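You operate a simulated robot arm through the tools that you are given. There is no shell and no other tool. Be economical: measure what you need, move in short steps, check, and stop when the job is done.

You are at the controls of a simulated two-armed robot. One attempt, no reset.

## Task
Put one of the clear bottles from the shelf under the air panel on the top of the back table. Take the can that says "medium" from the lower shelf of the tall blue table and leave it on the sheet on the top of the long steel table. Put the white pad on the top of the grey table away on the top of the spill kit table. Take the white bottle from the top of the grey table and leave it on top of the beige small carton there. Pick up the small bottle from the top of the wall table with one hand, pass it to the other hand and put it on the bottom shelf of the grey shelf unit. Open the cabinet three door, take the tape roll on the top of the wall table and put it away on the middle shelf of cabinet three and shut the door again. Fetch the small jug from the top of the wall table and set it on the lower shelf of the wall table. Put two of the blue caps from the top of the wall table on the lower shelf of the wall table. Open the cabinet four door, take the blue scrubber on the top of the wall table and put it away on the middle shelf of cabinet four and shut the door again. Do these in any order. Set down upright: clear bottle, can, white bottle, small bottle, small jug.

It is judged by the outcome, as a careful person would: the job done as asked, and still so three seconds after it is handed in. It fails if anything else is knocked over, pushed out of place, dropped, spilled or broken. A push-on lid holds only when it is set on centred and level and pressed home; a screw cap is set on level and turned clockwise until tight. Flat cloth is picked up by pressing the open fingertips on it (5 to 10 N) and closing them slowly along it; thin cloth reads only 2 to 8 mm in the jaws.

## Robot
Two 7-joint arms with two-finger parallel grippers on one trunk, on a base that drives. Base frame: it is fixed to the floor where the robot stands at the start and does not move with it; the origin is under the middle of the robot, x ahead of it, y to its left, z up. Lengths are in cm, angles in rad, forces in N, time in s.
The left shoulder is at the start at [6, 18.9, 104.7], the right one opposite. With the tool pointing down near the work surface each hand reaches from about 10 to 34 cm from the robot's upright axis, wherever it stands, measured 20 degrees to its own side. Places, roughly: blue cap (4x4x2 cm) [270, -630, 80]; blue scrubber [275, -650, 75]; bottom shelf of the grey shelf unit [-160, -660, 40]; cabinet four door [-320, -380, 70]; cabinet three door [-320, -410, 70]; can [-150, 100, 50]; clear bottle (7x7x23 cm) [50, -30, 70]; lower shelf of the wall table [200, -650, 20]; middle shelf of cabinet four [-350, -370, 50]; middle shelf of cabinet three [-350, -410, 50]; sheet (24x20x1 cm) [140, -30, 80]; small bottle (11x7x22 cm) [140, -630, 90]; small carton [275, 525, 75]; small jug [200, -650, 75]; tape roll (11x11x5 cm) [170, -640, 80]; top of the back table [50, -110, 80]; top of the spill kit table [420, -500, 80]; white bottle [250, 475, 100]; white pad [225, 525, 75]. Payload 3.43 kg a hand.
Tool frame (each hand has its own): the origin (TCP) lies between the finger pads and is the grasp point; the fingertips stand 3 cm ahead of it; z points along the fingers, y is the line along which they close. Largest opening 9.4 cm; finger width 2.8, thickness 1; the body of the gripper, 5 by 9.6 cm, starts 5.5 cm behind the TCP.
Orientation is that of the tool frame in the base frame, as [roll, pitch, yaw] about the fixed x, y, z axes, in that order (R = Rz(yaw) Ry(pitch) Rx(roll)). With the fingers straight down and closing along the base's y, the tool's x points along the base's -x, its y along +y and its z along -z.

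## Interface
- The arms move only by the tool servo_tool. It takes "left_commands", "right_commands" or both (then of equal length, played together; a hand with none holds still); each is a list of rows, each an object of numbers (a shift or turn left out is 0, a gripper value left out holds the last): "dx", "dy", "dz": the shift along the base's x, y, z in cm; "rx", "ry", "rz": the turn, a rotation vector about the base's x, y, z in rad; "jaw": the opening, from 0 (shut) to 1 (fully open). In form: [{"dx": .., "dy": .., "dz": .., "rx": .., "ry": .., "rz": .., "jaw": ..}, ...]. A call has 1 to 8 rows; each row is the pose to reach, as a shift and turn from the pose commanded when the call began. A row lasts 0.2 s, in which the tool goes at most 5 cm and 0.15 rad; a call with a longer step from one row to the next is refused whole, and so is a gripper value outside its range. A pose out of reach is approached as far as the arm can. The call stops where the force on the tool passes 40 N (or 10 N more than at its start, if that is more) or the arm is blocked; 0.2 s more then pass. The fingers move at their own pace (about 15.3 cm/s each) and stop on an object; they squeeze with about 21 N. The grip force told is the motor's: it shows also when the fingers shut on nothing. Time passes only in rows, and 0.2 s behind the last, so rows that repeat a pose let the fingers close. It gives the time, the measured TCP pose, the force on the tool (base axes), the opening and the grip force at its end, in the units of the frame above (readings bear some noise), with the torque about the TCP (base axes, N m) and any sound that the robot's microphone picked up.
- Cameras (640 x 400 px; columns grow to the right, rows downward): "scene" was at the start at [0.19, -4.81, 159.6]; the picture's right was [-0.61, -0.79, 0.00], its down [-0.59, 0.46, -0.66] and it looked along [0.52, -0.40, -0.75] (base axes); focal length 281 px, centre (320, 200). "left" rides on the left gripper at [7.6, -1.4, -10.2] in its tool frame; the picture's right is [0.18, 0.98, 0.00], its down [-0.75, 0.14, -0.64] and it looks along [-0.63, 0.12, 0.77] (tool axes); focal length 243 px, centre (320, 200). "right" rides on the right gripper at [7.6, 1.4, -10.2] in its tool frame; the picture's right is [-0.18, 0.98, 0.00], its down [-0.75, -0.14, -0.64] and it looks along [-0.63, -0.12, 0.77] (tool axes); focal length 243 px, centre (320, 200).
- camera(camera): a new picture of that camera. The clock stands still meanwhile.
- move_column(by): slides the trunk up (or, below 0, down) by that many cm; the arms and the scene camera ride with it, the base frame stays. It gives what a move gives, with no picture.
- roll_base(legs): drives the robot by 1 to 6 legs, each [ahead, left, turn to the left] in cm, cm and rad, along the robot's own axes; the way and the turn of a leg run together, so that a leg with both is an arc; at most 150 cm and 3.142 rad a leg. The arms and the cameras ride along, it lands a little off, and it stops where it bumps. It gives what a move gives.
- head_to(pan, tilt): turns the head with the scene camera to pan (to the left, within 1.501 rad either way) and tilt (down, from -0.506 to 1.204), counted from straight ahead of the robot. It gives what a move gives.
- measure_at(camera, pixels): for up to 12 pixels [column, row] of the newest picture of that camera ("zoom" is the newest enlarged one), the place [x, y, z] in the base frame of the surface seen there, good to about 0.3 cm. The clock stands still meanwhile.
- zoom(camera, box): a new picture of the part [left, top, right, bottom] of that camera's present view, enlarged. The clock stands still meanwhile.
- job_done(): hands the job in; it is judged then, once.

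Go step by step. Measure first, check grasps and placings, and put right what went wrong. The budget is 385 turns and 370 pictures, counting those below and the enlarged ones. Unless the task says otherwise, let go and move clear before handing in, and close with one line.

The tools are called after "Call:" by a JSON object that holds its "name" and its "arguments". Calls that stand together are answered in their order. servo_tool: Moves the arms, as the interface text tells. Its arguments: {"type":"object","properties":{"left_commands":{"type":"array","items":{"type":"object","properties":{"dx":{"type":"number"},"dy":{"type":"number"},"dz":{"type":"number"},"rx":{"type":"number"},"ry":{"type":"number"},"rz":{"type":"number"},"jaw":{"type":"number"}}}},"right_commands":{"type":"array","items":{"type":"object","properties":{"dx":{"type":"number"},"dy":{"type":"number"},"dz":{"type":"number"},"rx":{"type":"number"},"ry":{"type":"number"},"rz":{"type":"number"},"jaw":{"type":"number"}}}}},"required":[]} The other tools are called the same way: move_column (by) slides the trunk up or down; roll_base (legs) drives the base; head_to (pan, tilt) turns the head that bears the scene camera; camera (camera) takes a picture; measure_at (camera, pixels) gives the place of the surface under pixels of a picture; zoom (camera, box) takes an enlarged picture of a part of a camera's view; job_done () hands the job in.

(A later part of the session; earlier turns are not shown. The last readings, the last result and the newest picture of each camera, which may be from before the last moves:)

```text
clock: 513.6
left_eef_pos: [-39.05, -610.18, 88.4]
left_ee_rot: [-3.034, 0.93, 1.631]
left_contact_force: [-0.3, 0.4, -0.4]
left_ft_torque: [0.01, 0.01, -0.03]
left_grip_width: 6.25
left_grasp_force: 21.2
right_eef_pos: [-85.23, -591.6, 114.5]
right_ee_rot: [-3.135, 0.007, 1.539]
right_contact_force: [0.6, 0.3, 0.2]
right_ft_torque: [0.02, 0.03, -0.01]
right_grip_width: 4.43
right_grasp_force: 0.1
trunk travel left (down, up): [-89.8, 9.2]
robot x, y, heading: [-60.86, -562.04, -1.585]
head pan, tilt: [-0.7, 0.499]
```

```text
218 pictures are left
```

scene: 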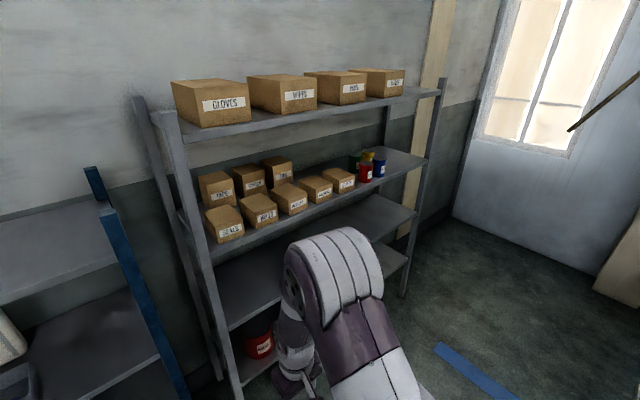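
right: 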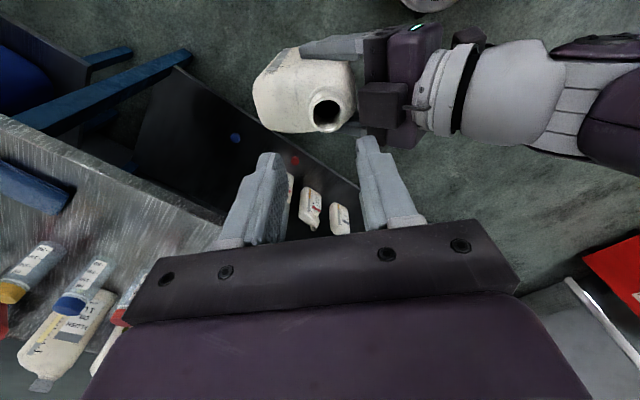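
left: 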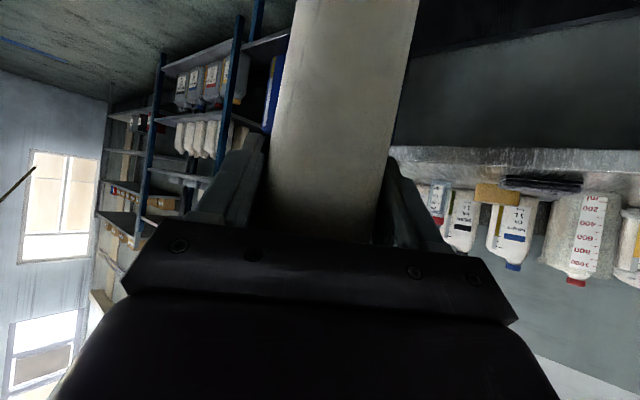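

Call:
{"name": "roll_base", "arguments": {"legs": [[7, 0, 0.015], [0, -128, 0]]}}

Call:
{"name": "move_column", "arguments": {"by": -30}}

Call:
{"name": "head_to", "arguments": {"pan": 0.2, "tilt": 0.7}}

Call:
{"name": "camera", "arguments": {"camera": "scene"}}

```text
clock: 520.7
left_eef_pos: [-168.66, -615.86, 88.44]
left_ee_rot: [-3.036, 0.93, 1.621]
left_contact_force: [0.1, -0.1, -0.8]
left_ft_torque: [0.03, -0.02, -0.01]
left_grip_width: 6.26
left_grasp_force: 21.2
right_eef_pos: [-214.85, -596.67, 114.51]
right_ee_rot: [-3.133, 0.009, 1.528]
right_contact_force: [-0.4, 1.0, -0.2]
right_ft_torque: [-0.04, -0.02, 0.0]
right_grip_width: 4.42
right_grasp_force: 0.2
trunk travel left (down, up): [-89.8, 9.2]
robot x, y, heading: [-190.19, -567.84, -1.599]
head pan, tilt: [-0.7, 0.499]
```

```text
clock: 523.7
left_eef_pos: [-168.61, -615.89, 58.4]
left_ee_rot: [-3.036, 0.93, 1.619]
left_contact_force: [0.5, 0.1, -0.9]
left_ft_torque: [0.03, 0.01, -0.03]
left_grip_width: 6.25
left_grasp_force: 21.1
right_eef_pos: [-214.81, -596.81, 84.52]
right_ee_rot: [-3.134, 0.009, 1.53]
right_contact_force: [0.6, -0.3, 0.2]
right_ft_torque: [0.01, -0.01, 0.0]
right_grip_width: 4.44
right_grasp_force: 0.1
trunk travel left (down, up): [-59.8, 39.2]
robot x, y, heading: [-190.08, -567.45, -1.6]
head pan, tilt: [-0.7, 0.499]
```

```text
clock: 524.9
left_eef_pos: [-168.73, -615.84, 58.41]
left_ee_rot: [-3.033, 0.931, 1.621]
left_contact_force: [0.5, -0.1, -0.6]
left_ft_torque: [0.05, 0.0, -0.01]
left_grip_width: 6.23
left_grasp_force: 20.7
right_eef_pos: [-214.94, -596.79, 84.42]
right_ee_rot: [-3.133, 0.009, 1.529]
right_contact_force: [-0.4, -0.1, -0.3]
right_ft_torque: [0.0, -0.03, 0.02]
right_grip_width: 4.43
right_grasp_force: 0.0
trunk travel left (down, up): [-59.8, 39.2]
robot x, y, heading: [-190.66, -567.46, -1.597]
head pan, tilt: [0.201, 0.7]
```

```text
217 pictures are left
```

scene: 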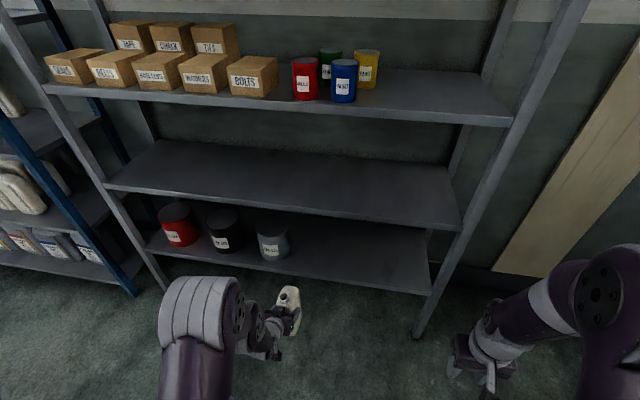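

The bottom shelf has free space around (350,255), right of the tins. I measure it.

Call:
{"name": "measure_at", "arguments": {"camera": "scene", "pixels": [[350, 250], [400, 265], [340, 275], [400, 287], [288, 245], [275, 258], [380, 215], [440, 228], [430, 295], [290, 295], [300, 320], [320, 265]]}}

Call:
{"name": "zoom", "arguments": {"camera": "scene", "box": [220, 220, 420, 370]}}

```text
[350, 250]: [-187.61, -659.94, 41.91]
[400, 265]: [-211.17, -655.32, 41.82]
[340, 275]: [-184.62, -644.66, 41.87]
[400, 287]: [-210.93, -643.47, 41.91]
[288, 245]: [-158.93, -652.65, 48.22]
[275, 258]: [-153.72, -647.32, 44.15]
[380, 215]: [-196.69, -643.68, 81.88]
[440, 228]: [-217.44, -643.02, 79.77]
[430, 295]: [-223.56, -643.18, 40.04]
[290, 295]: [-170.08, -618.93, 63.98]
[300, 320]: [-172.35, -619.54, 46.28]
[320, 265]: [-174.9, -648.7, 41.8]
```

```text
2.67 times, centred on (320, 295) of scene
```

zoom: 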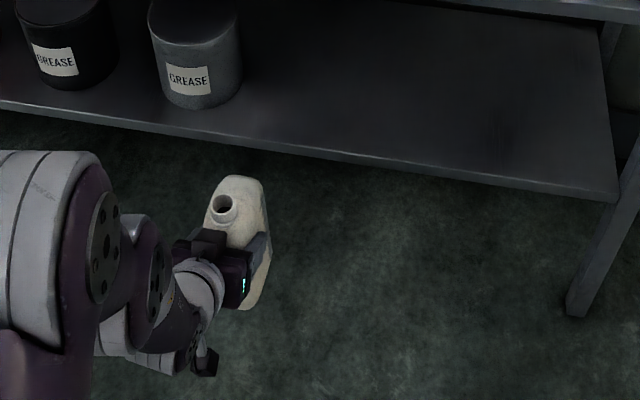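

Shelf z 41.9, next shelf above at ~80; target bottle centre (-188,-652). I strafe right 19 and raise 1.5, then check the bottle's uprightness.

Call:
{"name": "roll_base", "arguments": {"legs": [[0, -19, 0.025]]}}

Call:
{"name": "servo_tool", "arguments": {"left_commands": [{"dz": 1.5, "ry": -0.05}, {"dz": 1.5, "ry": -0.05}]}}

Call:
{"name": "head_to", "arguments": {"pan": 0.45, "tilt": 0.8}}

Call:
{"name": "camera", "arguments": {"camera": "scene"}}

```text
clock: 526.5
left_eef_pos: [-186.51, -615.08, 58.47]
left_ee_rot: [-3.037, 0.929, 1.644]
left_contact_force: [0.0, -0.3, 0.2]
left_ft_torque: [0.03, -0.02, 0.04]
left_grip_width: 6.27
left_grasp_force: 21.0
right_eef_pos: [-233.26, -597.18, 84.55]
right_ee_rot: [-3.135, 0.008, 1.555]
right_contact_force: [0.2, -0.7, 0.0]
right_ft_torque: [-0.02, -0.01, 0.0]
right_grip_width: 4.45
right_grasp_force: 0.0
trunk travel left (down, up): [-59.8, 39.2]
robot x, y, heading: [-209.19, -567.58, -1.571]
head pan, tilt: [0.201, 0.7]
```

```text
clock: 527.1
left_eef_pos: [-186.31, -615.95, 59.4]
left_ee_rot: [-3.047, 0.928, 1.637]
left_contact_force: [-0.9, -0.3, -0.1]
left_ft_torque: [0.01, -0.04, 0.03]
left_grip_width: 6.24
left_grasp_force: 21.0
left hand out of reach, approached as far as the arm can: row 1, 2
right_eef_pos: [-233.26, -597.15, 84.46]
right_ee_rot: [-3.134, 0.01, 1.556]
right_contact_force: [0.6, 0.9, -1.2]
right_ft_torque: [-0.04, -0.05, -0.02]
right_grip_width: 4.43
right_grasp_force: 0.1
trunk travel left (down, up): [-59.8, 39.2]
robot x, y, heading: [-209.45, -566.8, -1.572]
head pan, tilt: [0.201, 0.7]
```

```text
clock: 527.8
left_eef_pos: [-186.33, -615.81, 59.33]
left_ee_rot: [-3.046, 0.928, 1.637]
left_contact_force: [0.1, 0.0, -1.3]
left_ft_torque: [-0.02, 0.01, 0.01]
left_grip_width: 6.27
left_grasp_force: 20.8
right_eef_pos: [-233.18, -597.07, 84.36]
right_ee_rot: [-3.134, 0.01, 1.555]
right_contact_force: [-0.2, 0.3, 0.3]
right_ft_torque: [0.0, -0.03, 0.0]
right_grip_width: 4.43
right_grasp_force: 0.1
trunk travel left (down, up): [-59.8, 39.2]
robot x, y, heading: [-209.24, -567.91, -1.569]
head pan, tilt: [0.45, 0.799]
```

```text
215 pictures are left
```

scene: 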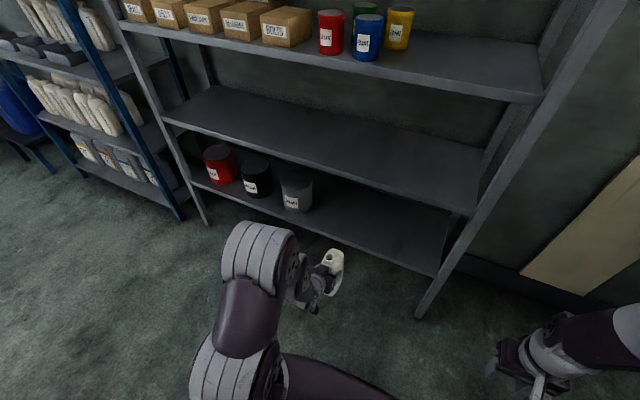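

I drive forward 24 and extend the arm the rest with a small leveling turn.

Call:
{"name": "roll_base", "arguments": {"legs": [[24, 0, 0]]}}

Call:
{"name": "servo_tool", "arguments": {"left_commands": [{"dy": -3, "ry": -0.02}, {"dy": -6, "ry": -0.05}, {"dy": -8, "ry": -0.05}, {"dy": -8, "ry": -0.05}]}}

Call:
{"name": "camera", "arguments": {"camera": "scene"}}

Call:
{"name": "camera", "arguments": {"camera": "left"}}

```text
clock: 529.6
left_eef_pos: [-186.08, -639.89, 59.35]
left_ee_rot: [-3.045, 0.925, 1.643]
left_contact_force: [0.6, -0.6, -0.4]
left_ft_torque: [0.02, 0.01, 0.02]
left_grip_width: 6.25
left_grasp_force: 21.0
right_eef_pos: [-233.04, -621.48, 84.4]
right_ee_rot: [-3.134, 0.009, 1.561]
right_contact_force: [0.0, -0.8, -0.5]
right_ft_torque: [0.03, 0.0, 0.0]
right_grip_width: 4.41
right_grasp_force: 0.1
trunk travel left (down, up): [-59.8, 39.2]
robot x, y, heading: [-209.14, -591.59, -1.565]
head pan, tilt: [0.45, 0.799]
```

```text
clock: 530.6
left_eef_pos: [-185.93, -647.73, 59.31]
left_ee_rot: [-3.12, 0.93, 1.575]
left_contact_force: [-0.2, 0.2, 0.5]
left_ft_torque: [-0.01, 0.0, -0.03]
left_grip_width: 6.27
left_grasp_force: 20.9
left hand out of reach, approached as far as the arm can: row 1, 2
right_eef_pos: [-233.07, -621.33, 84.48]
right_ee_rot: [-3.135, 0.009, 1.56]
right_contact_force: [1.0, -0.8, 0.7]
right_ft_torque: [-0.02, 0.03, -0.03]
right_grip_width: 4.46
right_grasp_force: 0.1
trunk travel left (down, up): [-59.8, 39.2]
robot x, y, heading: [-209.19, -591.76, -1.57]
head pan, tilt: [0.45, 0.799]
```

```text
214 pictures are left
```

scene: 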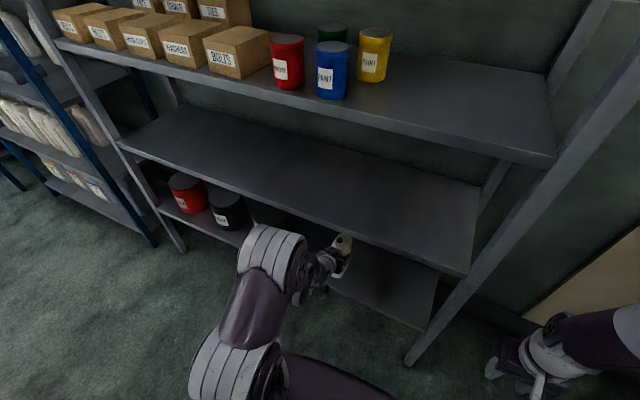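

```text
213 pictures are left
```

left: 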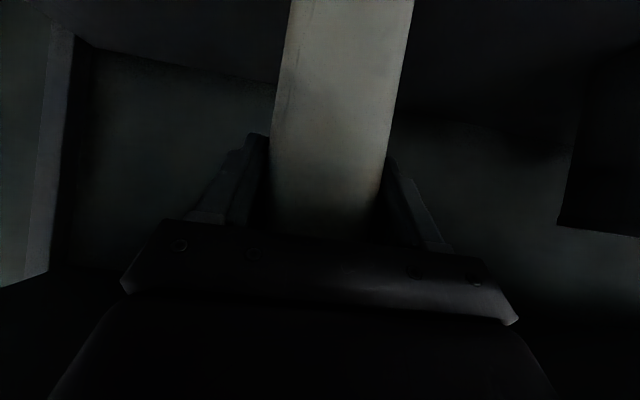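

Level now. I lower with the trunk 4 cm toward the shelf.

Call:
{"name": "move_column", "arguments": {"by": -3.6}}

Call:
{"name": "move_column", "arguments": {"by": -0.6}}

Call:
{"name": "zoom", "arguments": {"camera": "scene", "box": [260, 200, 440, 340]}}

```text
clock: 531.4
left_eef_pos: [-185.97, -647.81, 55.55]
left_ee_rot: [-3.122, 0.929, 1.577]
left_contact_force: [0.8, 0.2, -0.8]
left_ft_torque: [0.01, -0.02, -0.02]
left_grip_width: 6.25
left_grasp_force: 21.2
right_eef_pos: [-232.95, -621.59, 80.94]
right_ee_rot: [-3.134, 0.007, 1.559]
right_contact_force: [-0.1, 0.0, -0.3]
right_ft_torque: [-0.02, -0.03, 0.03]
right_grip_width: 4.45
right_grasp_force: 0.1
trunk travel left (down, up): [-56.2, 42.8]
robot x, y, heading: [-209.08, -591.36, -1.563]
head pan, tilt: [0.45, 0.799]
```

```text
clock: 532.0
left_eef_pos: [-186.02, -647.85, 55.28]
left_ee_rot: [-3.12, 0.934, 1.574]
left_contact_force: [1.9, -0.5, 10.6]
left_ft_torque: [-0.57, 0.02, 0.03]
left_grip_width: 6.24
left_grasp_force: 21.2
right_eef_pos: [-232.95, -621.46, 80.35]
right_ee_rot: [-3.132, 0.012, 1.561]
right_contact_force: [-0.4, 0.0, -0.3]
right_ft_torque: [0.01, 0.01, 0.02]
right_grip_width: 4.44
right_grasp_force: 0.0
trunk travel left (down, up): [-55.6, 43.4]
robot x, y, heading: [-208.94, -591.31, -1.559]
head pan, tilt: [0.45, 0.799]
```

```text
2.86 times, centred on (350, 270) of scene
```

zoom: 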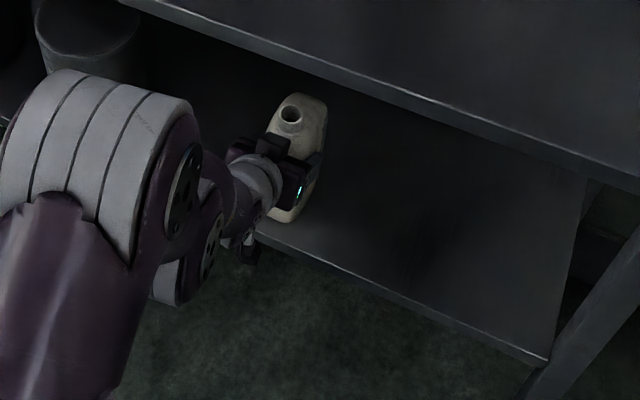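

Contact (10.6 N). I open and check before backing out.

Call:
{"name": "servo_tool", "arguments": {"left_commands": [{"jaw": 0.75}, {"jaw": 0.9}, {"jaw": 1}, {"jaw": 1}]}}

Call:
{"name": "zoom", "arguments": {"camera": "scene", "box": [260, 200, 440, 340]}}

Call:
{"name": "camera", "arguments": {"camera": "left"}}

```text
clock: 533.0
left_eef_pos: [-185.94, -647.77, 55.01]
left_ee_rot: [-3.121, 0.928, 1.573]
left_contact_force: [0.9, 0.5, 0.0]
left_ft_torque: [-0.01, -0.01, 0.0]
left_grip_width: 9.4
left_grasp_force: 0.0
right_eef_pos: [-233.11, -621.47, 80.31]
right_ee_rot: [-3.136, 0.008, 1.558]
right_contact_force: [0.5, -0.2, 0.1]
right_ft_torque: [0.0, 0.03, 0.0]
right_grip_width: 4.43
right_grasp_force: 0.1
trunk travel left (down, up): [-55.6, 43.4]
robot x, y, heading: [-208.95, -592.27, -1.568]
head pan, tilt: [0.45, 0.799]
```

```text
2.86 times, centred on (350, 270) of scene
```

zoom: 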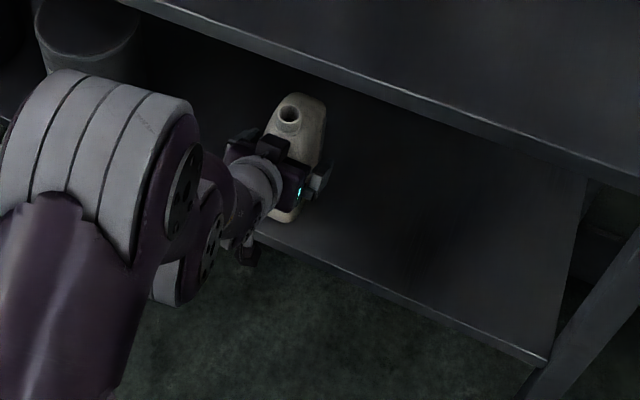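

```text
210 pictures are left
```

left: 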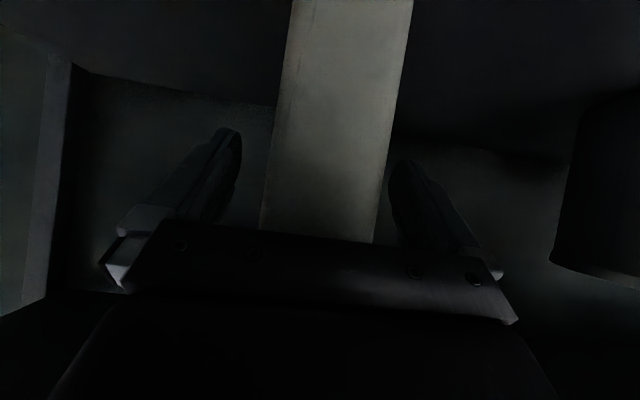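

Released with clearance both sides. I back out 26 cm and verify.

Call:
{"name": "roll_base", "arguments": {"legs": [[-24, 0, 0]]}}

Call:
{"name": "camera", "arguments": {"camera": "scene"}}

```text
clock: 534.7
left_eef_pos: [-186.06, -623.53, 55.1]
left_ee_rot: [-3.122, 0.932, 1.578]
left_contact_force: [0.3, 0.0, 0.4]
left_ft_torque: [-0.02, 0.0, -0.02]
left_grip_width: 9.39
left_grasp_force: 0.1
right_eef_pos: [-232.93, -597.32, 80.36]
right_ee_rot: [-3.134, 0.012, 1.562]
right_contact_force: [0.3, 0.9, -0.2]
right_ft_torque: [-0.03, 0.02, 0.0]
right_grip_width: 4.43
right_grasp_force: 0.2
trunk travel left (down, up): [-55.6, 43.4]
robot x, y, heading: [-209.25, -567.67, -1.565]
head pan, tilt: [0.45, 0.799]
```

```text
209 pictures are left
```

scene: 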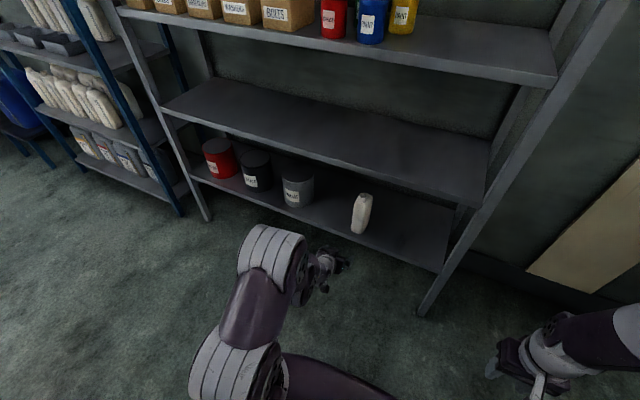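

The bottle stands on the bottom shelf. Next I look at the cabinets: turn right to face −x.

Call:
{"name": "roll_base", "arguments": {"legs": [[0, 0, -1.57]]}}

Call:
{"name": "move_column", "arguments": {"by": 20}}

Call:
{"name": "head_to", "arguments": {"pan": -0.8, "tilt": 0.4}}

Call:
{"name": "camera", "arguments": {"camera": "scene"}}

```text
clock: 539.0
left_eef_pos: [-265.75, -589.82, 55.01]
left_ee_rot: [-3.121, 0.928, -0.01]
left_contact_force: [-0.6, 0.7, -0.2]
left_ft_torque: [0.02, 0.0, 0.03]
left_grip_width: 9.4
left_grasp_force: 0.1
right_eef_pos: [-238.89, -543.25, 80.21]
right_ee_rot: [-3.135, 0.01, -0.026]
right_contact_force: [0.0, 0.2, -0.3]
right_ft_torque: [-0.01, 0.04, 0.0]
right_grip_width: 4.4
right_grasp_force: 0.0
trunk travel left (down, up): [-55.6, 43.4]
robot x, y, heading: [-209.47, -567.41, 3.131]
head pan, tilt: [0.45, 0.799]
```

```text
clock: 541.2
left_eef_pos: [-265.89, -589.81, 74.94]
left_ee_rot: [-3.122, 0.928, -0.01]
left_contact_force: [0.0, 0.0, -1.2]
left_ft_torque: [0.01, 0.01, -0.03]
left_grip_width: 9.39
left_grasp_force: 0.0
right_eef_pos: [-238.9, -543.29, 100.22]
right_ee_rot: [-3.135, 0.009, -0.024]
right_contact_force: [0.2, 0.1, -0.4]
right_ft_torque: [0.01, 0.03, -0.02]
right_grip_width: 4.44
right_grasp_force: 0.1
trunk travel left (down, up): [-75.6, 23.4]
robot x, y, heading: [-209.23, -567.24, 3.132]
head pan, tilt: [0.45, 0.799]
```

```text
clock: 542.6
left_eef_pos: [-265.87, -589.88, 75.02]
left_ee_rot: [-3.121, 0.929, -0.01]
left_contact_force: [-0.2, -0.7, 0.1]
left_ft_torque: [0.02, -0.03, -0.01]
left_grip_width: 9.41
left_grasp_force: 0.0
right_eef_pos: [-238.84, -543.19, 100.24]
right_ee_rot: [-3.135, 0.009, -0.026]
right_contact_force: [0.2, 0.3, -0.9]
right_ft_torque: [-0.01, 0.01, 0.03]
right_grip_width: 4.41
right_grasp_force: 0.0
trunk travel left (down, up): [-75.6, 23.4]
robot x, y, heading: [-209.02, -567.69, 3.137]
head pan, tilt: [-0.799, 0.4]
```

```text
208 pictures are left
```

scene: 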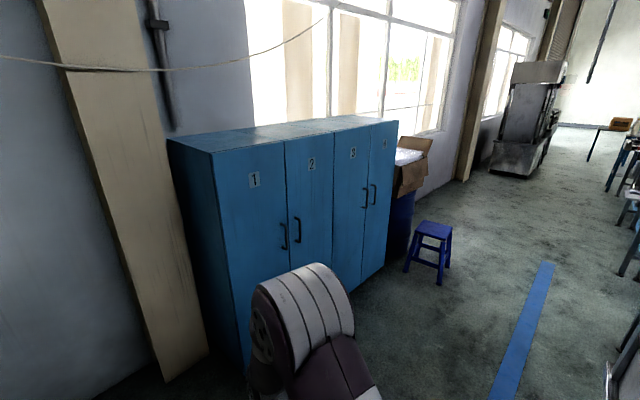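

Cabinets 1–4 are visible; handles of doors 3 and 4 are near (365,195)/(374,193). I zoom and measure.

Call:
{"name": "zoom", "arguments": {"camera": "scene", "box": [310, 120, 420, 300]}}

Call:
{"name": "measure_at", "arguments": {"camera": "scene", "pixels": [[366, 187], [366, 205], [374, 186], [374, 202], [333, 140], [334, 285], [366, 270], [394, 150], [390, 265], [350, 200], [385, 190], [285, 235]]}}

```text
2.22 times, centred on (365, 210) of scene
```

zoom: 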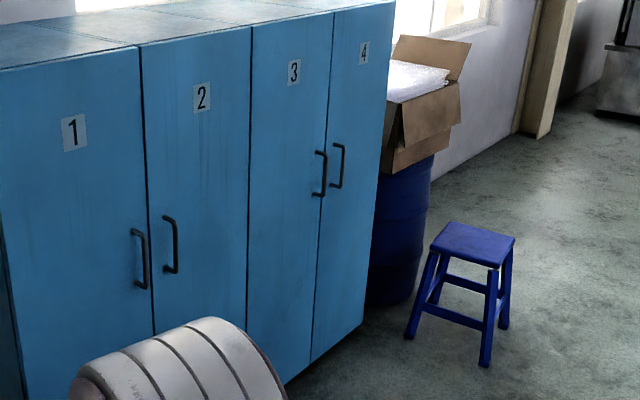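

```text
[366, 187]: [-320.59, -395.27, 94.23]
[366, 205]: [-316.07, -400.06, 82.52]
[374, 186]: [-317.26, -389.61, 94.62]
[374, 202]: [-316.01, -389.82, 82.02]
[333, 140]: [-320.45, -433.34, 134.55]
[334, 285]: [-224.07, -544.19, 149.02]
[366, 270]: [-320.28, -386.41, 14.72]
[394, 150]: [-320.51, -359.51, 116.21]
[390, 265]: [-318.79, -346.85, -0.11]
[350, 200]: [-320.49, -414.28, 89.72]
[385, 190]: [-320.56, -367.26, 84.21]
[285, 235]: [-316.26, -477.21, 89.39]
```

Door 3: handle at y≈-399.7, hinge y≈-433; door 4: handle y≈-390, hinge y≈-358; plane x=-320.5. I plan to open both first, then fetch both items. I check the space to my right.

Call:
{"name": "head_to", "arguments": {"pan": -1.5, "tilt": 0.6}}

Call:
{"name": "camera", "arguments": {"camera": "scene"}}

Call:
{"name": "measure_at", "arguments": {"camera": "scene", "pixels": [[500, 250], [560, 300], [450, 200], [600, 200], [400, 150], [200, 200], [300, 250], [350, 200]]}}

```text
clock: 543.7
left_eef_pos: [-265.72, -589.99, 75.02]
left_ee_rot: [-3.12, 0.927, -0.011]
left_contact_force: [0.0, 0.1, 0.4]
left_ft_torque: [-0.01, 0.0, 0.01]
left_grip_width: 9.39
left_grasp_force: 0.0
right_eef_pos: [-239.05, -543.23, 100.37]
right_ee_rot: [-3.134, 0.009, -0.026]
right_contact_force: [0.0, 0.4, -0.2]
right_ft_torque: [-0.01, 0.01, 0.0]
right_grip_width: 4.43
right_grasp_force: 0.2
trunk travel left (down, up): [-75.6, 23.4]
robot x, y, heading: [-209.26, -567.6, 3.133]
head pan, tilt: [-1.499, 0.6]
```

```text
206 pictures are left
```

scene: 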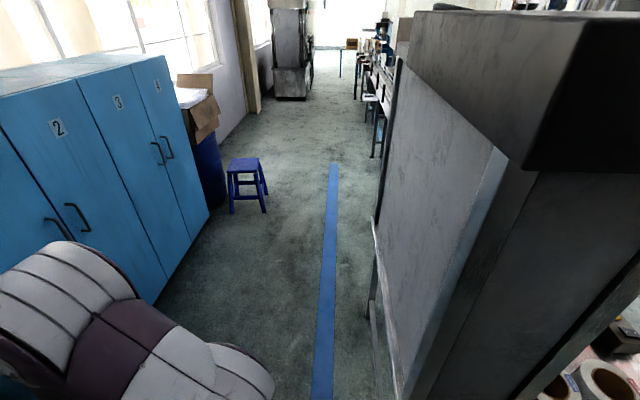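

```text
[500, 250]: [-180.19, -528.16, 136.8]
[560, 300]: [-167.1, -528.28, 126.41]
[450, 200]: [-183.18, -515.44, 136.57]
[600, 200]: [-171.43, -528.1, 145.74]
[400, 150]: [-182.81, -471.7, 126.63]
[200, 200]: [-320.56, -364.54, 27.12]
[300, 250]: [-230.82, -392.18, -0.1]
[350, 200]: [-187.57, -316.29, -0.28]
```

The labeller is at x>-183; the aisle is free. I move to stand before door 3, left hand short of its handle.

Call:
{"name": "roll_base", "arguments": {"legs": [[34, 0, 0.005], [0, -100, 0], [0, -90.5, 0]]}}

Call:
{"name": "move_column", "arguments": {"by": 13}}

Call:
{"name": "camera", "arguments": {"camera": "left"}}

Call:
{"name": "head_to", "arguments": {"pan": 0.2, "tilt": 0.7}}

Call:
{"name": "camera", "arguments": {"camera": "scene"}}

```text
clock: 555.0
left_eef_pos: [-299.34, -398.87, 74.96]
left_ee_rot: [-3.121, 0.93, -0.009]
left_contact_force: [-0.1, -0.3, -0.4]
left_ft_torque: [-0.04, -0.03, -0.03]
left_grip_width: 9.4
left_grasp_force: 0.0
right_eef_pos: [-272.44, -352.46, 100.33]
right_ee_rot: [-3.135, 0.008, -0.025]
right_contact_force: [-0.5, 0.0, -0.3]
right_ft_torque: [-0.02, 0.0, 0.04]
right_grip_width: 4.41
right_grasp_force: 0.0
trunk travel left (down, up): [-75.6, 23.4]
robot x, y, heading: [-243.1, -376.84, 3.136]
head pan, tilt: [-1.499, 0.6]
```

```text
clock: 556.6
left_eef_pos: [-299.39, -398.89, 87.92]
left_ee_rot: [-3.12, 0.928, -0.007]
left_contact_force: [-0.5, 0.9, -0.6]
left_ft_torque: [-0.03, -0.01, 0.0]
left_grip_width: 9.41
left_grasp_force: 0.0
right_eef_pos: [-272.47, -352.38, 113.28]
right_ee_rot: [-3.136, 0.009, -0.024]
right_contact_force: [-0.2, 0.2, 0.0]
right_ft_torque: [0.01, -0.03, 0.01]
right_grip_width: 4.44
right_grasp_force: 0.0
trunk travel left (down, up): [-88.6, 10.4]
robot x, y, heading: [-243.31, -376.45, 3.135]
head pan, tilt: [-1.499, 0.6]
```

```text
205 pictures are left
```

left: 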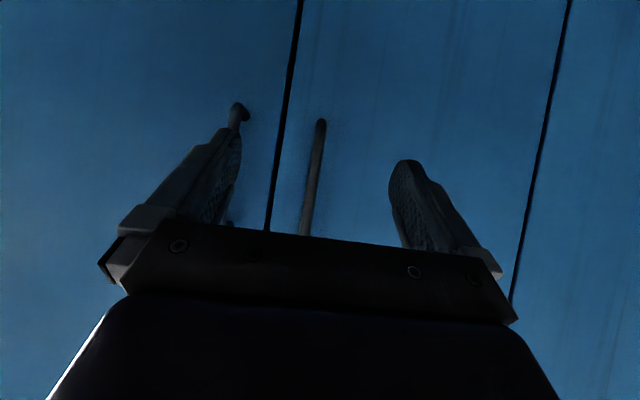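

```text
clock: 558.4
left_eef_pos: [-299.29, -398.85, 88.09]
left_ee_rot: [-3.122, 0.93, -0.007]
left_contact_force: [-0.1, 0.0, -0.3]
left_ft_torque: [-0.01, 0.0, -0.01]
left_grip_width: 9.39
left_grasp_force: 0.1
right_eef_pos: [-272.39, -352.31, 113.16]
right_ee_rot: [-3.134, 0.009, -0.027]
right_contact_force: [-0.7, -0.3, -0.1]
right_ft_torque: [-0.01, 0.02, 0.0]
right_grip_width: 4.41
right_grasp_force: 0.1
trunk travel left (down, up): [-88.6, 10.4]
robot x, y, heading: [-242.61, -376.69, 3.135]
head pan, tilt: [0.201, 0.7]
```

```text
204 pictures are left
```

scene: 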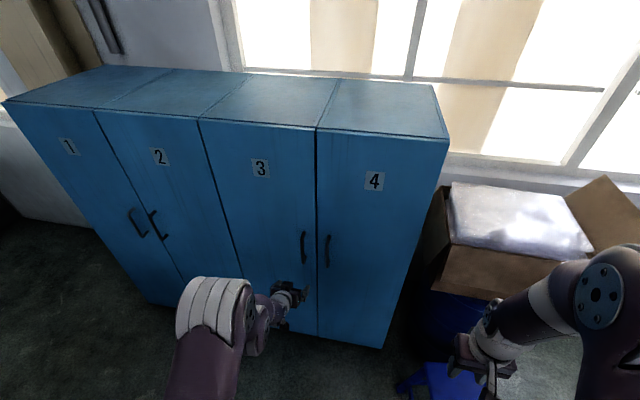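

I measure handle 3 and the open carton near the right hand.

Call:
{"name": "measure_at", "arguments": {"camera": "scene", "pixels": [[303, 238], [303, 255], [327, 240], [327, 262], [440, 265], [500, 265], [600, 200], [560, 240]]}}

Call:
{"name": "measure_at", "arguments": {"camera": "left", "pixels": [[318, 140], [312, 180], [307, 215], [237, 118]]}}

```text
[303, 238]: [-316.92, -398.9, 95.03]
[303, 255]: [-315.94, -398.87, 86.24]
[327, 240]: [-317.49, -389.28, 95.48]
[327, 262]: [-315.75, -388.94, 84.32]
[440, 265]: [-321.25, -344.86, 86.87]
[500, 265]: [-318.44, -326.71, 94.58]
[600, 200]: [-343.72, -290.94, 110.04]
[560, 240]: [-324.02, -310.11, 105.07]
```

```text
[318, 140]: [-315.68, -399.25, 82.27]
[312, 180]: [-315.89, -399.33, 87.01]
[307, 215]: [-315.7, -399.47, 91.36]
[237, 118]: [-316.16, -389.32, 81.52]
```

Handle 3 at (-316.3,-399.2). I narrow the jaws to 3.8 cm and drive forward 16.5.

Call:
{"name": "servo_tool", "arguments": {"left_commands": [{"jaw": 0.4}, {"jaw": 0.4}]}}

Call:
{"name": "roll_base", "arguments": {"legs": [[16.5, 0.3, 0]]}}

Call:
{"name": "camera", "arguments": {"camera": "left"}}

```text
clock: 559.0
left_eef_pos: [-299.33, -398.9, 88.01]
left_ee_rot: [-3.122, 0.929, -0.009]
left_contact_force: [0.1, -0.7, -0.5]
left_ft_torque: [-0.02, 0.0, -0.01]
left_grip_width: 3.77
left_grasp_force: 0.1
right_eef_pos: [-272.45, -352.32, 113.21]
right_ee_rot: [-3.135, 0.008, -0.025]
right_contact_force: [0.6, -0.1, -0.7]
right_ft_torque: [0.01, 0.01, -0.01]
right_grip_width: 4.42
right_grasp_force: 0.0
trunk travel left (down, up): [-88.6, 10.4]
robot x, y, heading: [-243.05, -376.39, 3.134]
head pan, tilt: [0.201, 0.7]
```

```text
clock: 560.4
left_eef_pos: [-316.09, -399.03, 88.19]
left_ee_rot: [-3.121, 0.93, -0.011]
left_contact_force: [0.5, -0.4, -0.8]
left_ft_torque: [0.01, -0.01, 0.03]
left_grip_width: 3.78
left_grasp_force: 0.1
right_eef_pos: [-289.05, -352.57, 113.38]
right_ee_rot: [-3.135, 0.012, -0.027]
right_contact_force: [-0.2, 0.6, 0.0]
right_ft_torque: [-0.04, 0.01, 0.02]
right_grip_width: 4.43
right_grasp_force: 0.1
trunk travel left (down, up): [-88.6, 10.4]
robot x, y, heading: [-259.83, -376.75, 3.134]
head pan, tilt: [0.201, 0.7]
```

```text
203 pictures are left
```

left: 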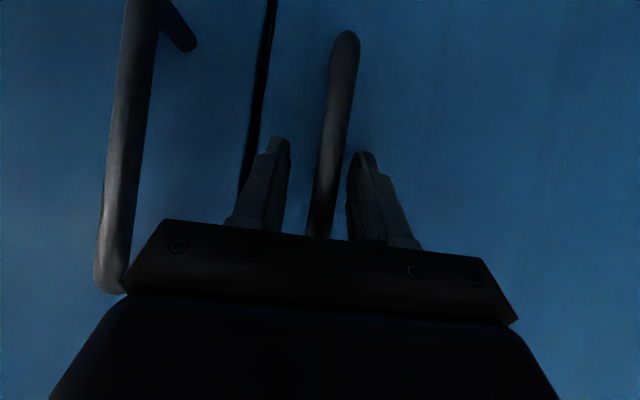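

The bar is between the fingers. I grip it and pull the door open in a sequence of small base legs along the arc.

Call:
{"name": "servo_tool", "arguments": {"left_commands": [{"jaw": 0.2}, {"jaw": 0}, {"jaw": 0}]}}

Call:
{"name": "roll_base", "arguments": {"legs": [[-8.5, 2.3, 0], [-7.6, 4.4, 0]]}}

Call:
{"name": "camera", "arguments": {"camera": "scene"}}

```text
clock: 561.2
left_eef_pos: [-316.24, -399.3, 88.0]
left_ee_rot: [-3.116, 0.926, -0.003]
left_contact_force: [-3.7, -16.7, -1.6]
left_ft_torque: [0.18, -0.81, 0.11]
left_grip_width: 1.79
left_grasp_force: 45.4
right_eef_pos: [-289.29, -352.78, 113.33]
right_ee_rot: [-3.134, 0.011, -0.025]
right_contact_force: [0.2, 0.2, 0.4]
right_ft_torque: [-0.03, -0.02, -0.01]
right_grip_width: 4.39
right_grasp_force: 0.1
trunk travel left (down, up): [-88.6, 10.4]
robot x, y, heading: [-259.75, -376.4, 3.13]
head pan, tilt: [0.201, 0.7]
```

```text
clock: 563.0
left_eef_pos: [-300.28, -405.95, 87.87]
left_ee_rot: [-3.116, 0.928, -0.008]
left_contact_force: [-15.5, -18.5, -2.2]
left_ft_torque: [0.08, -0.16, -0.22]
left_grip_width: 1.81
left_grasp_force: 44.8
right_eef_pos: [-273.19, -359.51, 113.23]
right_ee_rot: [-3.13, 0.006, -0.028]
right_contact_force: [0.8, 0.8, 0.5]
right_ft_torque: [0.02, 0.04, 0.03]
right_grip_width: 4.42
right_grasp_force: 0.1
trunk travel left (down, up): [-88.6, 10.4]
robot x, y, heading: [-243.93, -383.74, 3.136]
head pan, tilt: [0.201, 0.7]
```

```text
202 pictures are left
```

scene: 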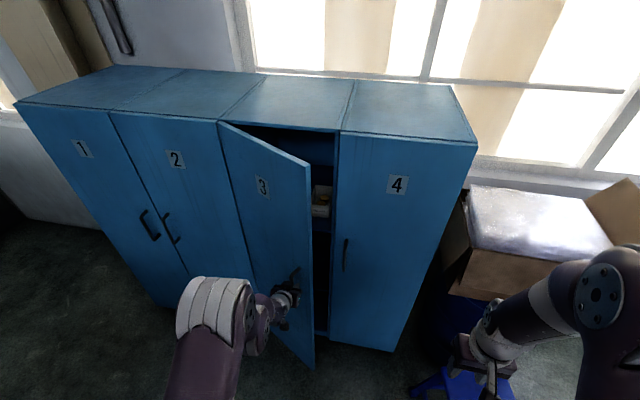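

The door is at ~30°. I continue along the arc to ~75°.

Call:
{"name": "roll_base", "arguments": {"legs": [[-6.2, 6.3, 0], [-4.4, 7.7, 0], [-2.3, 8.5, 0]]}}

Call:
{"name": "camera", "arguments": {"camera": "scene"}}

```text
clock: 565.5
left_eef_pos: [-287.78, -428.04, 88.16]
left_ee_rot: [-3.123, 0.929, -0.018]
left_contact_force: [2.0, 2.2, -4.2]
left_ft_torque: [-0.16, -0.82, -0.21]
left_grip_width: 1.84
left_grasp_force: 44.9
right_eef_pos: [-260.43, -381.58, 113.24]
right_ee_rot: [-3.134, 0.009, -0.03]
right_contact_force: [0.7, 0.4, -0.2]
right_ft_torque: [0.03, -0.03, 0.0]
right_grip_width: 4.4
right_grasp_force: 0.1
trunk travel left (down, up): [-88.6, 10.4]
robot x, y, heading: [-230.99, -405.95, 3.126]
head pan, tilt: [0.201, 0.7]
```

```text
201 pictures are left
```

scene: 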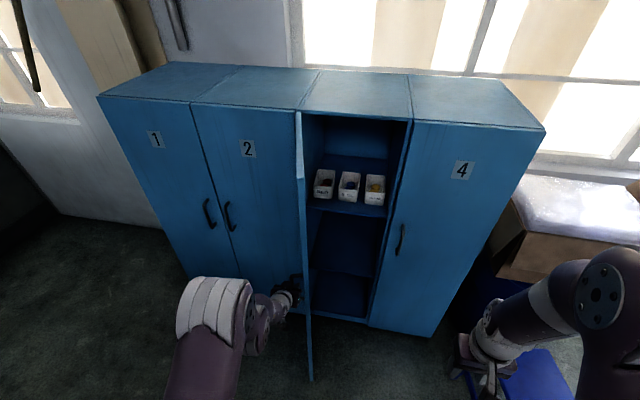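

Door at ~75°. One more leg to about 90°, then release.

Call:
{"name": "roll_base", "arguments": {"legs": [[0, 7.5, 0]]}}

Call:
{"name": "servo_tool", "arguments": {"left_commands": [{"jaw": 0.3}, {"jaw": 0.4}, {"jaw": 0.4}]}}

Call:
{"name": "camera", "arguments": {"camera": "left"}}

Call:
{"name": "camera", "arguments": {"camera": "scene"}}

```text
clock: 566.5
left_eef_pos: [-287.36, -432.67, 88.12]
left_ee_rot: [-3.124, 0.931, -0.036]
left_contact_force: [5.7, 10.1, 11.4]
left_ft_torque: [2.06, 0.71, -3.58]
left_grip_width: 1.81
left_grasp_force: 45.5
right_eef_pos: [-260.19, -386.8, 113.33]
right_ee_rot: [-3.133, 0.012, -0.033]
right_contact_force: [-0.1, -0.9, -0.4]
right_ft_torque: [0.03, -0.01, 0.01]
right_grip_width: 4.42
right_grasp_force: 0.0
trunk travel left (down, up): [-88.6, 10.4]
robot x, y, heading: [-230.82, -411.22, 3.13]
head pan, tilt: [0.201, 0.7]
stopped in leg 1: the robot was blocked; the commanded pose is now the measured one
```

```text
clock: 567.3
left_eef_pos: [-287.55, -432.95, 87.73]
left_ee_rot: [-3.119, 0.924, -0.024]
left_contact_force: [0.8, -0.5, 0.3]
left_ft_torque: [0.01, -0.03, -0.01]
left_grip_width: 3.75
left_grasp_force: 0.1
right_eef_pos: [-260.48, -386.98, 113.2]
right_ee_rot: [-3.133, 0.009, -0.032]
right_contact_force: [-0.1, -0.8, -0.1]
right_ft_torque: [0.0, -0.02, -0.02]
right_grip_width: 4.42
right_grasp_force: 0.1
trunk travel left (down, up): [-88.6, 10.4]
robot x, y, heading: [-230.97, -411.23, 3.125]
head pan, tilt: [0.201, 0.7]
```

```text
200 pictures are left
```

left: 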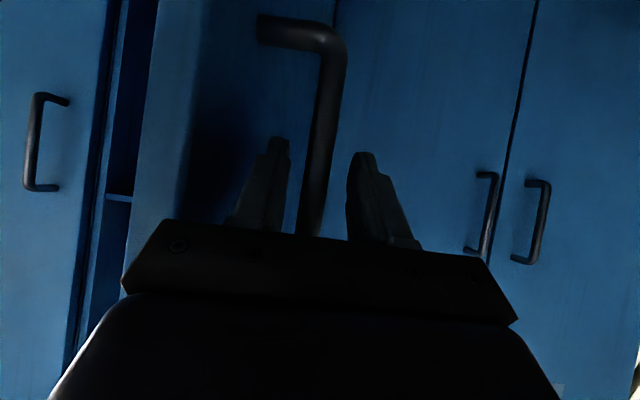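

```text
199 pictures are left
```

scene: 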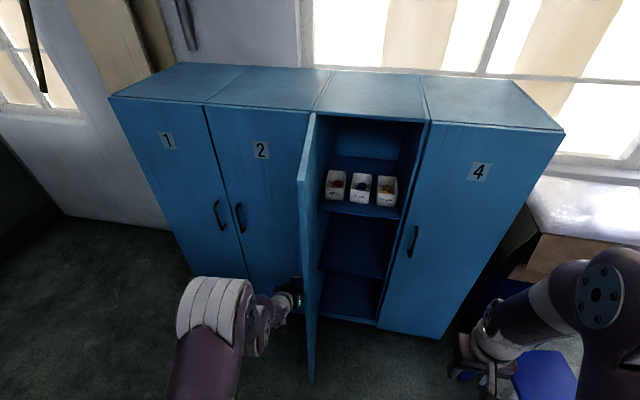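

Door 3 is ~83° open. I back off 15 cm, and measure the stool; then reorient the right hand for door 4.

Call:
{"name": "roll_base", "arguments": {"legs": [[-15, 0, 0]]}}

Call:
{"name": "head_to", "arguments": {"pan": -0.6, "tilt": 0.8}}

Call:
{"name": "camera", "arguments": {"camera": "scene"}}

Call:
{"name": "servo_tool", "arguments": {"right_commands": [{"dx": -3, "ry": 0.13}, {"dx": -6, "ry": 0.26}, {"dx": -9, "ry": 0.39}, {"dx": -12, "ry": 0.52}, {"dx": -15, "ry": 0.65, "dz": -3}, {"dx": -18, "ry": 0.78, "dz": -6}, {"dx": -21, "ry": 0.91, "dz": -9}, {"dx": -24, "ry": 0.93, "dz": -12}]}}

```text
clock: 568.7
left_eef_pos: [-272.53, -433.16, 87.74]
left_ee_rot: [-3.12, 0.921, -0.027]
left_contact_force: [-0.4, -0.1, 0.3]
left_ft_torque: [-0.03, -0.01, 0.03]
left_grip_width: 3.78
left_grasp_force: 0.1
right_eef_pos: [-245.61, -386.98, 113.21]
right_ee_rot: [-3.134, 0.007, -0.033]
right_contact_force: [0.5, 0.6, 1.2]
right_ft_torque: [0.0, 0.0, -0.01]
right_grip_width: 4.41
right_grasp_force: 0.0
trunk travel left (down, up): [-88.6, 10.4]
robot x, y, heading: [-216.13, -411.36, 3.13]
head pan, tilt: [0.201, 0.7]
```

```text
clock: 569.8
left_eef_pos: [-272.39, -433.12, 87.87]
left_ee_rot: [-3.121, 0.924, -0.026]
left_contact_force: [0.7, 0.5, 0.4]
left_ft_torque: [0.03, -0.02, 0.01]
left_grip_width: 3.76
left_grasp_force: 0.1
right_eef_pos: [-245.41, -387.14, 113.28]
right_ee_rot: [-3.135, 0.008, -0.034]
right_contact_force: [0.1, 0.4, -0.2]
right_ft_torque: [0.0, -0.01, 0.0]
right_grip_width: 4.42
right_grasp_force: 0.0
trunk travel left (down, up): [-88.6, 10.4]
robot x, y, heading: [-215.53, -411.25, 3.127]
head pan, tilt: [-0.6, 0.799]
```

```text
198 pictures are left
```

scene: 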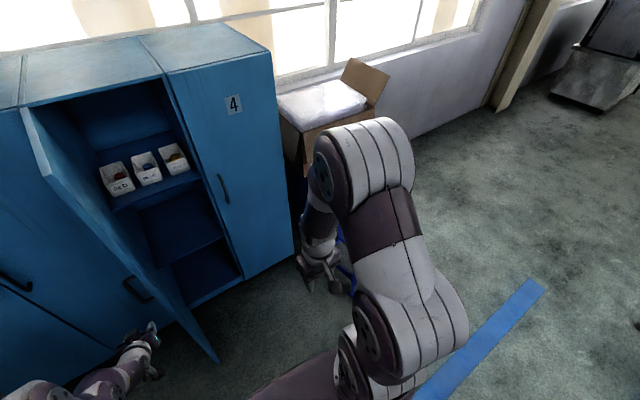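

```text
clock: 571.6
left_eef_pos: [-272.6, -433.14, 87.89]
left_ee_rot: [-3.121, 0.921, -0.025]
left_contact_force: [-0.6, 0.0, -0.6]
left_ft_torque: [0.0, -0.01, 0.02]
left_grip_width: 3.78
left_grasp_force: 0.1
right_eef_pos: [-269.05, -386.78, 101.9]
right_ee_rot: [3.094, 0.937, -0.055]
right_contact_force: [0.0, 1.1, 0.2]
right_ft_torque: [0.02, -0.02, 0.04]
right_grip_width: 4.41
right_grasp_force: 0.1
right hand out of reach, approached as far as the arm can: row 4, 8
trunk travel left (down, up): [-88.6, 10.4]
robot x, y, heading: [-216.12, -411.53, 3.125]
head pan, tilt: [-0.6, 0.799]
```

Right hand reached pitch 0.94. I lower it to handle height and tuck the left hand back to pointing down between.

Call:
{"name": "servo_tool", "arguments": {"left_commands": [{"dx": 3.4, "dy": 1.7, "dz": 1.5, "ry": -0.116}, {"dx": 6.7, "dy": 3.4, "dz": 3, "ry": -0.233}, {"dx": 10, "dy": 5.1, "dz": 4.5, "ry": -0.349}, {"dx": 13.3, "dy": 6.8, "dz": 6, "ry": -0.465}, {"dx": 16.7, "dy": 8.5, "dz": 7.5, "ry": -0.581}, {"dx": 20, "dy": 10.2, "dz": 9, "ry": -0.7}, {"dx": 23.3, "dy": 12, "dz": 10.5, "ry": -0.815}, {"dx": 26.6, "dy": 13.6, "dz": 12, "ry": -0.93}], "right_commands": [{"dz": -2}, {"dz": -4}, {"dz": -6}, {"dz": -8}, {"dz": -10}, {"dz": -12}, {"dz": -13.9, "jaw": 0.4}, {"dz": -13.9, "jaw": 0.4}]}}

Call:
{"name": "head_to", "arguments": {"pan": -0.2, "tilt": 0.8}}

Call:
{"name": "camera", "arguments": {"camera": "scene"}}

Call:
{"name": "camera", "arguments": {"camera": "right"}}

```text
clock: 573.4
left_eef_pos: [-245.93, -419.54, 99.69]
left_ee_rot: [-3.102, -0.008, -0.016]
left_contact_force: [0.7, 0.0, -0.1]
left_ft_torque: [0.01, 0.02, 0.02]
left_grip_width: 3.77
left_grasp_force: 0.2
left hand out of reach, approached as far as the arm can: row 1, 2, 3, 4, 5
right_eef_pos: [-268.82, -386.82, 87.88]
right_ee_rot: [3.096, 0.937, -0.056]
right_contact_force: [-0.2, 0.3, 0.2]
right_ft_torque: [0.0, -0.01, 0.01]
right_grip_width: 3.75
right_grasp_force: 0.2
right hand out of reach, approached as far as the arm can: row 1, 2, 3, 4, 5, 6, 7
trunk travel left (down, up): [-88.6, 10.4]
robot x, y, heading: [-215.91, -411.45, 3.123]
head pan, tilt: [-0.6, 0.799]
```

```text
clock: 574.3
left_eef_pos: [-245.95, -419.53, 99.55]
left_ee_rot: [-3.1, -0.005, -0.016]
left_contact_force: [0.3, -0.5, 0.4]
left_ft_torque: [0.02, -0.01, 0.01]
left_grip_width: 3.73
left_grasp_force: 0.0
right_eef_pos: [-268.8, -386.83, 87.83]
right_ee_rot: [3.097, 0.936, -0.055]
right_contact_force: [-0.9, -0.6, -0.4]
right_ft_torque: [0.0, -0.03, 0.0]
right_grip_width: 3.74
right_grasp_force: 0.1
trunk travel left (down, up): [-88.6, 10.4]
robot x, y, heading: [-215.57, -411.55, 3.125]
head pan, tilt: [-0.201, 0.799]
```

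```text
197 pictures are left
```

scene: 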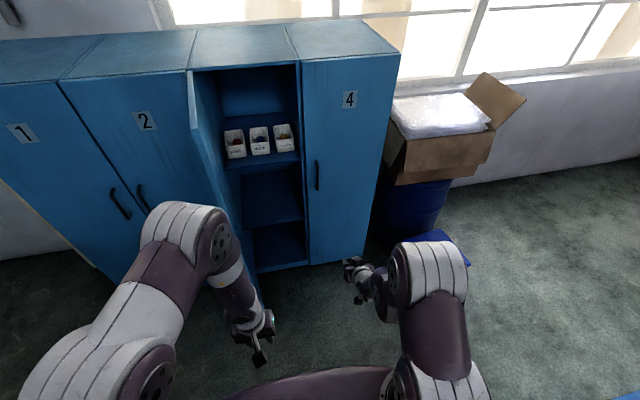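

```text
196 pictures are left
```

right: 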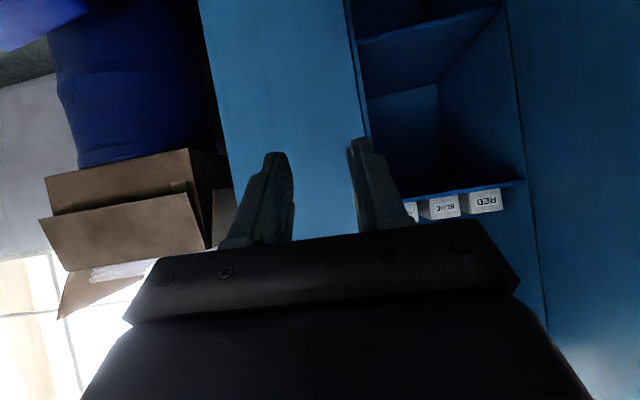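

Call:
{"name": "measure_at", "arguments": {"camera": "scene", "pixels": [[455, 243], [465, 258], [430, 232], [317, 165], [317, 185], [235, 300], [300, 100]]}}

Call:
{"name": "roll_base", "arguments": {"legs": [[30, 3, 0.015]]}}

Call:
{"name": "camera", "arguments": {"camera": "right"}}

```text
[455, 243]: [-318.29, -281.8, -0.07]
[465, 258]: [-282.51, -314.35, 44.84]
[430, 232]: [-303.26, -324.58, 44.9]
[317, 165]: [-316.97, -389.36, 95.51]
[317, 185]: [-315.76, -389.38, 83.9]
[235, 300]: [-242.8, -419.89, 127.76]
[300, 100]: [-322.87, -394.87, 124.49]
```

```text
clock: 576.3
left_eef_pos: [-275.52, -423.01, 99.67]
left_ee_rot: [-3.1, -0.006, 0.002]
left_contact_force: [-0.8, 0.5, 0.8]
left_ft_torque: [0.02, 0.01, 0.02]
left_grip_width: 3.75
left_grasp_force: 0.1
right_eef_pos: [-299.1, -390.78, 87.96]
right_ee_rot: [3.095, 0.936, -0.035]
right_contact_force: [-0.7, -0.9, 0.8]
right_ft_torque: [-0.01, 0.0, -0.01]
right_grip_width: 3.75
right_grasp_force: 0.1
trunk travel left (down, up): [-88.6, 10.4]
robot x, y, heading: [-245.35, -414.04, -3.137]
head pan, tilt: [-0.201, 0.799]
```

```text
195 pictures are left
```

right: 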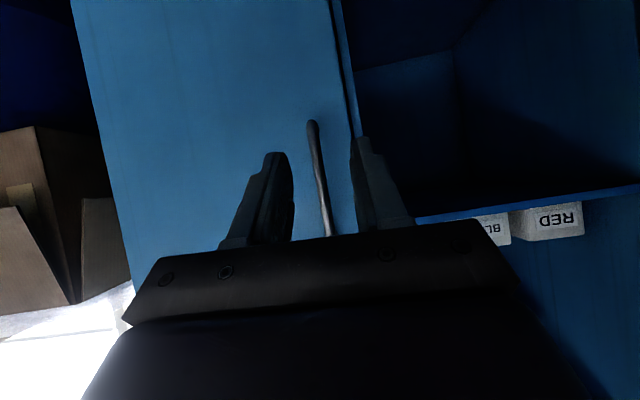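

Handle 4 is between the fingers' lines. I shift the left hand away from door 3, then drive 17 forward, 1.4 right.

Call:
{"name": "servo_tool", "arguments": {"left_commands": [{"dy": 3, "dx": 2}, {"dy": 6, "dx": 4}, {"dy": 6, "dx": 4}]}}

Call:
{"name": "roll_base", "arguments": {"legs": [[17, -1.4, 0]]}}

Call:
{"name": "camera", "arguments": {"camera": "right"}}

```text
clock: 577.1
left_eef_pos: [-271.75, -417.12, 99.56]
left_ee_rot: [-3.1, -0.006, 0.004]
left_contact_force: [-0.7, 0.0, -0.2]
left_ft_torque: [-0.02, 0.0, 0.01]
left_grip_width: 3.75
left_grasp_force: 0.1
right_eef_pos: [-299.27, -390.82, 87.84]
right_ee_rot: [3.098, 0.936, -0.034]
right_contact_force: [0.1, -0.4, -0.1]
right_ft_torque: [-0.01, 0.01, 0.0]
right_grip_width: 3.75
right_grasp_force: 0.1
trunk travel left (down, up): [-88.6, 10.4]
robot x, y, heading: [-245.78, -414.07, -3.137]
head pan, tilt: [-0.201, 0.799]
```

```text
clock: 578.7
left_eef_pos: [-286.74, -416.18, 99.6]
left_ee_rot: [-3.101, -0.007, 0.031]
left_contact_force: [0.1, 0.4, 0.2]
left_ft_torque: [-0.01, -0.01, 0.01]
left_grip_width: 3.73
left_grasp_force: 0.1
right_eef_pos: [-314.74, -390.53, 87.78]
right_ee_rot: [3.093, 0.933, -0.02]
right_contact_force: [-1.8, 7.2, -3.5]
right_ft_torque: [0.14, 0.02, -0.03]
right_grip_width: 4.19
right_grasp_force: 3.4
trunk travel left (down, up): [-88.6, 10.4]
robot x, y, heading: [-260.52, -412.81, -3.11]
head pan, tilt: [-0.201, 0.799]
stopped in leg 1: the robot was blocked; the commanded pose is now the measured one
```

```text
194 pictures are left
```

right: 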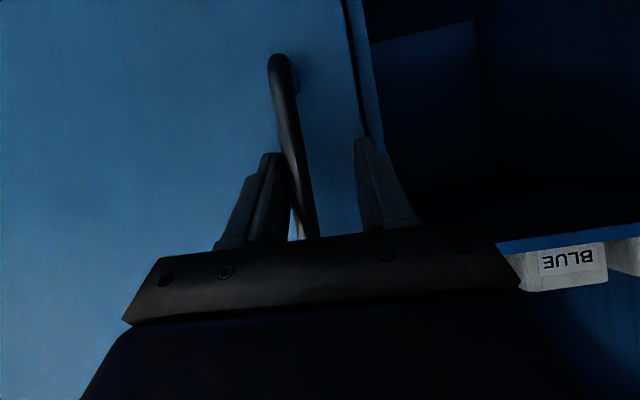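

A finger touches the bar; I shift the right hand +1.2 in y and close on the bar.

Call:
{"name": "servo_tool", "arguments": {"right_commands": [{"dy": 0.6}, {"dy": 1.3}, {"dy": 1.3, "dx": -1.2}, {"dy": 1.3, "dx": -1.2}]}}

Call:
{"name": "camera", "arguments": {"camera": "right"}}

```text
clock: 579.7
left_eef_pos: [-286.56, -416.26, 99.64]
left_ee_rot: [-3.099, -0.006, 0.031]
left_contact_force: [0.9, 1.0, -0.5]
left_ft_torque: [0.01, 0.0, 0.02]
left_grip_width: 3.76
left_grasp_force: 0.0
right_eef_pos: [-315.98, -389.33, 87.82]
right_ee_rot: [3.094, 0.935, -0.018]
right_contact_force: [0.3, 0.0, -0.5]
right_ft_torque: [0.01, -0.01, -0.01]
right_grip_width: 3.76
right_grasp_force: 0.0
trunk travel left (down, up): [-88.6, 10.4]
robot x, y, heading: [-261.14, -412.74, -3.108]
head pan, tilt: [-0.201, 0.799]
```

```text
193 pictures are left
```

right: 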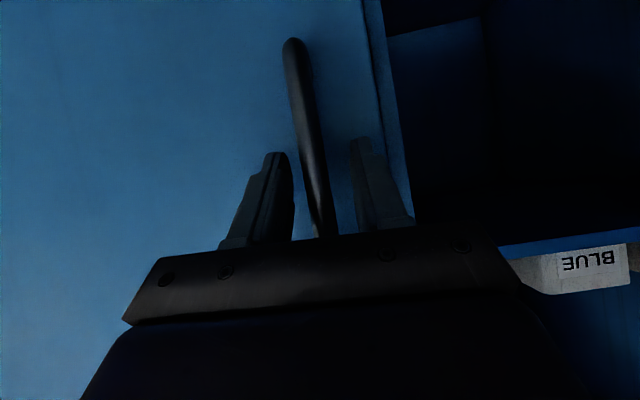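

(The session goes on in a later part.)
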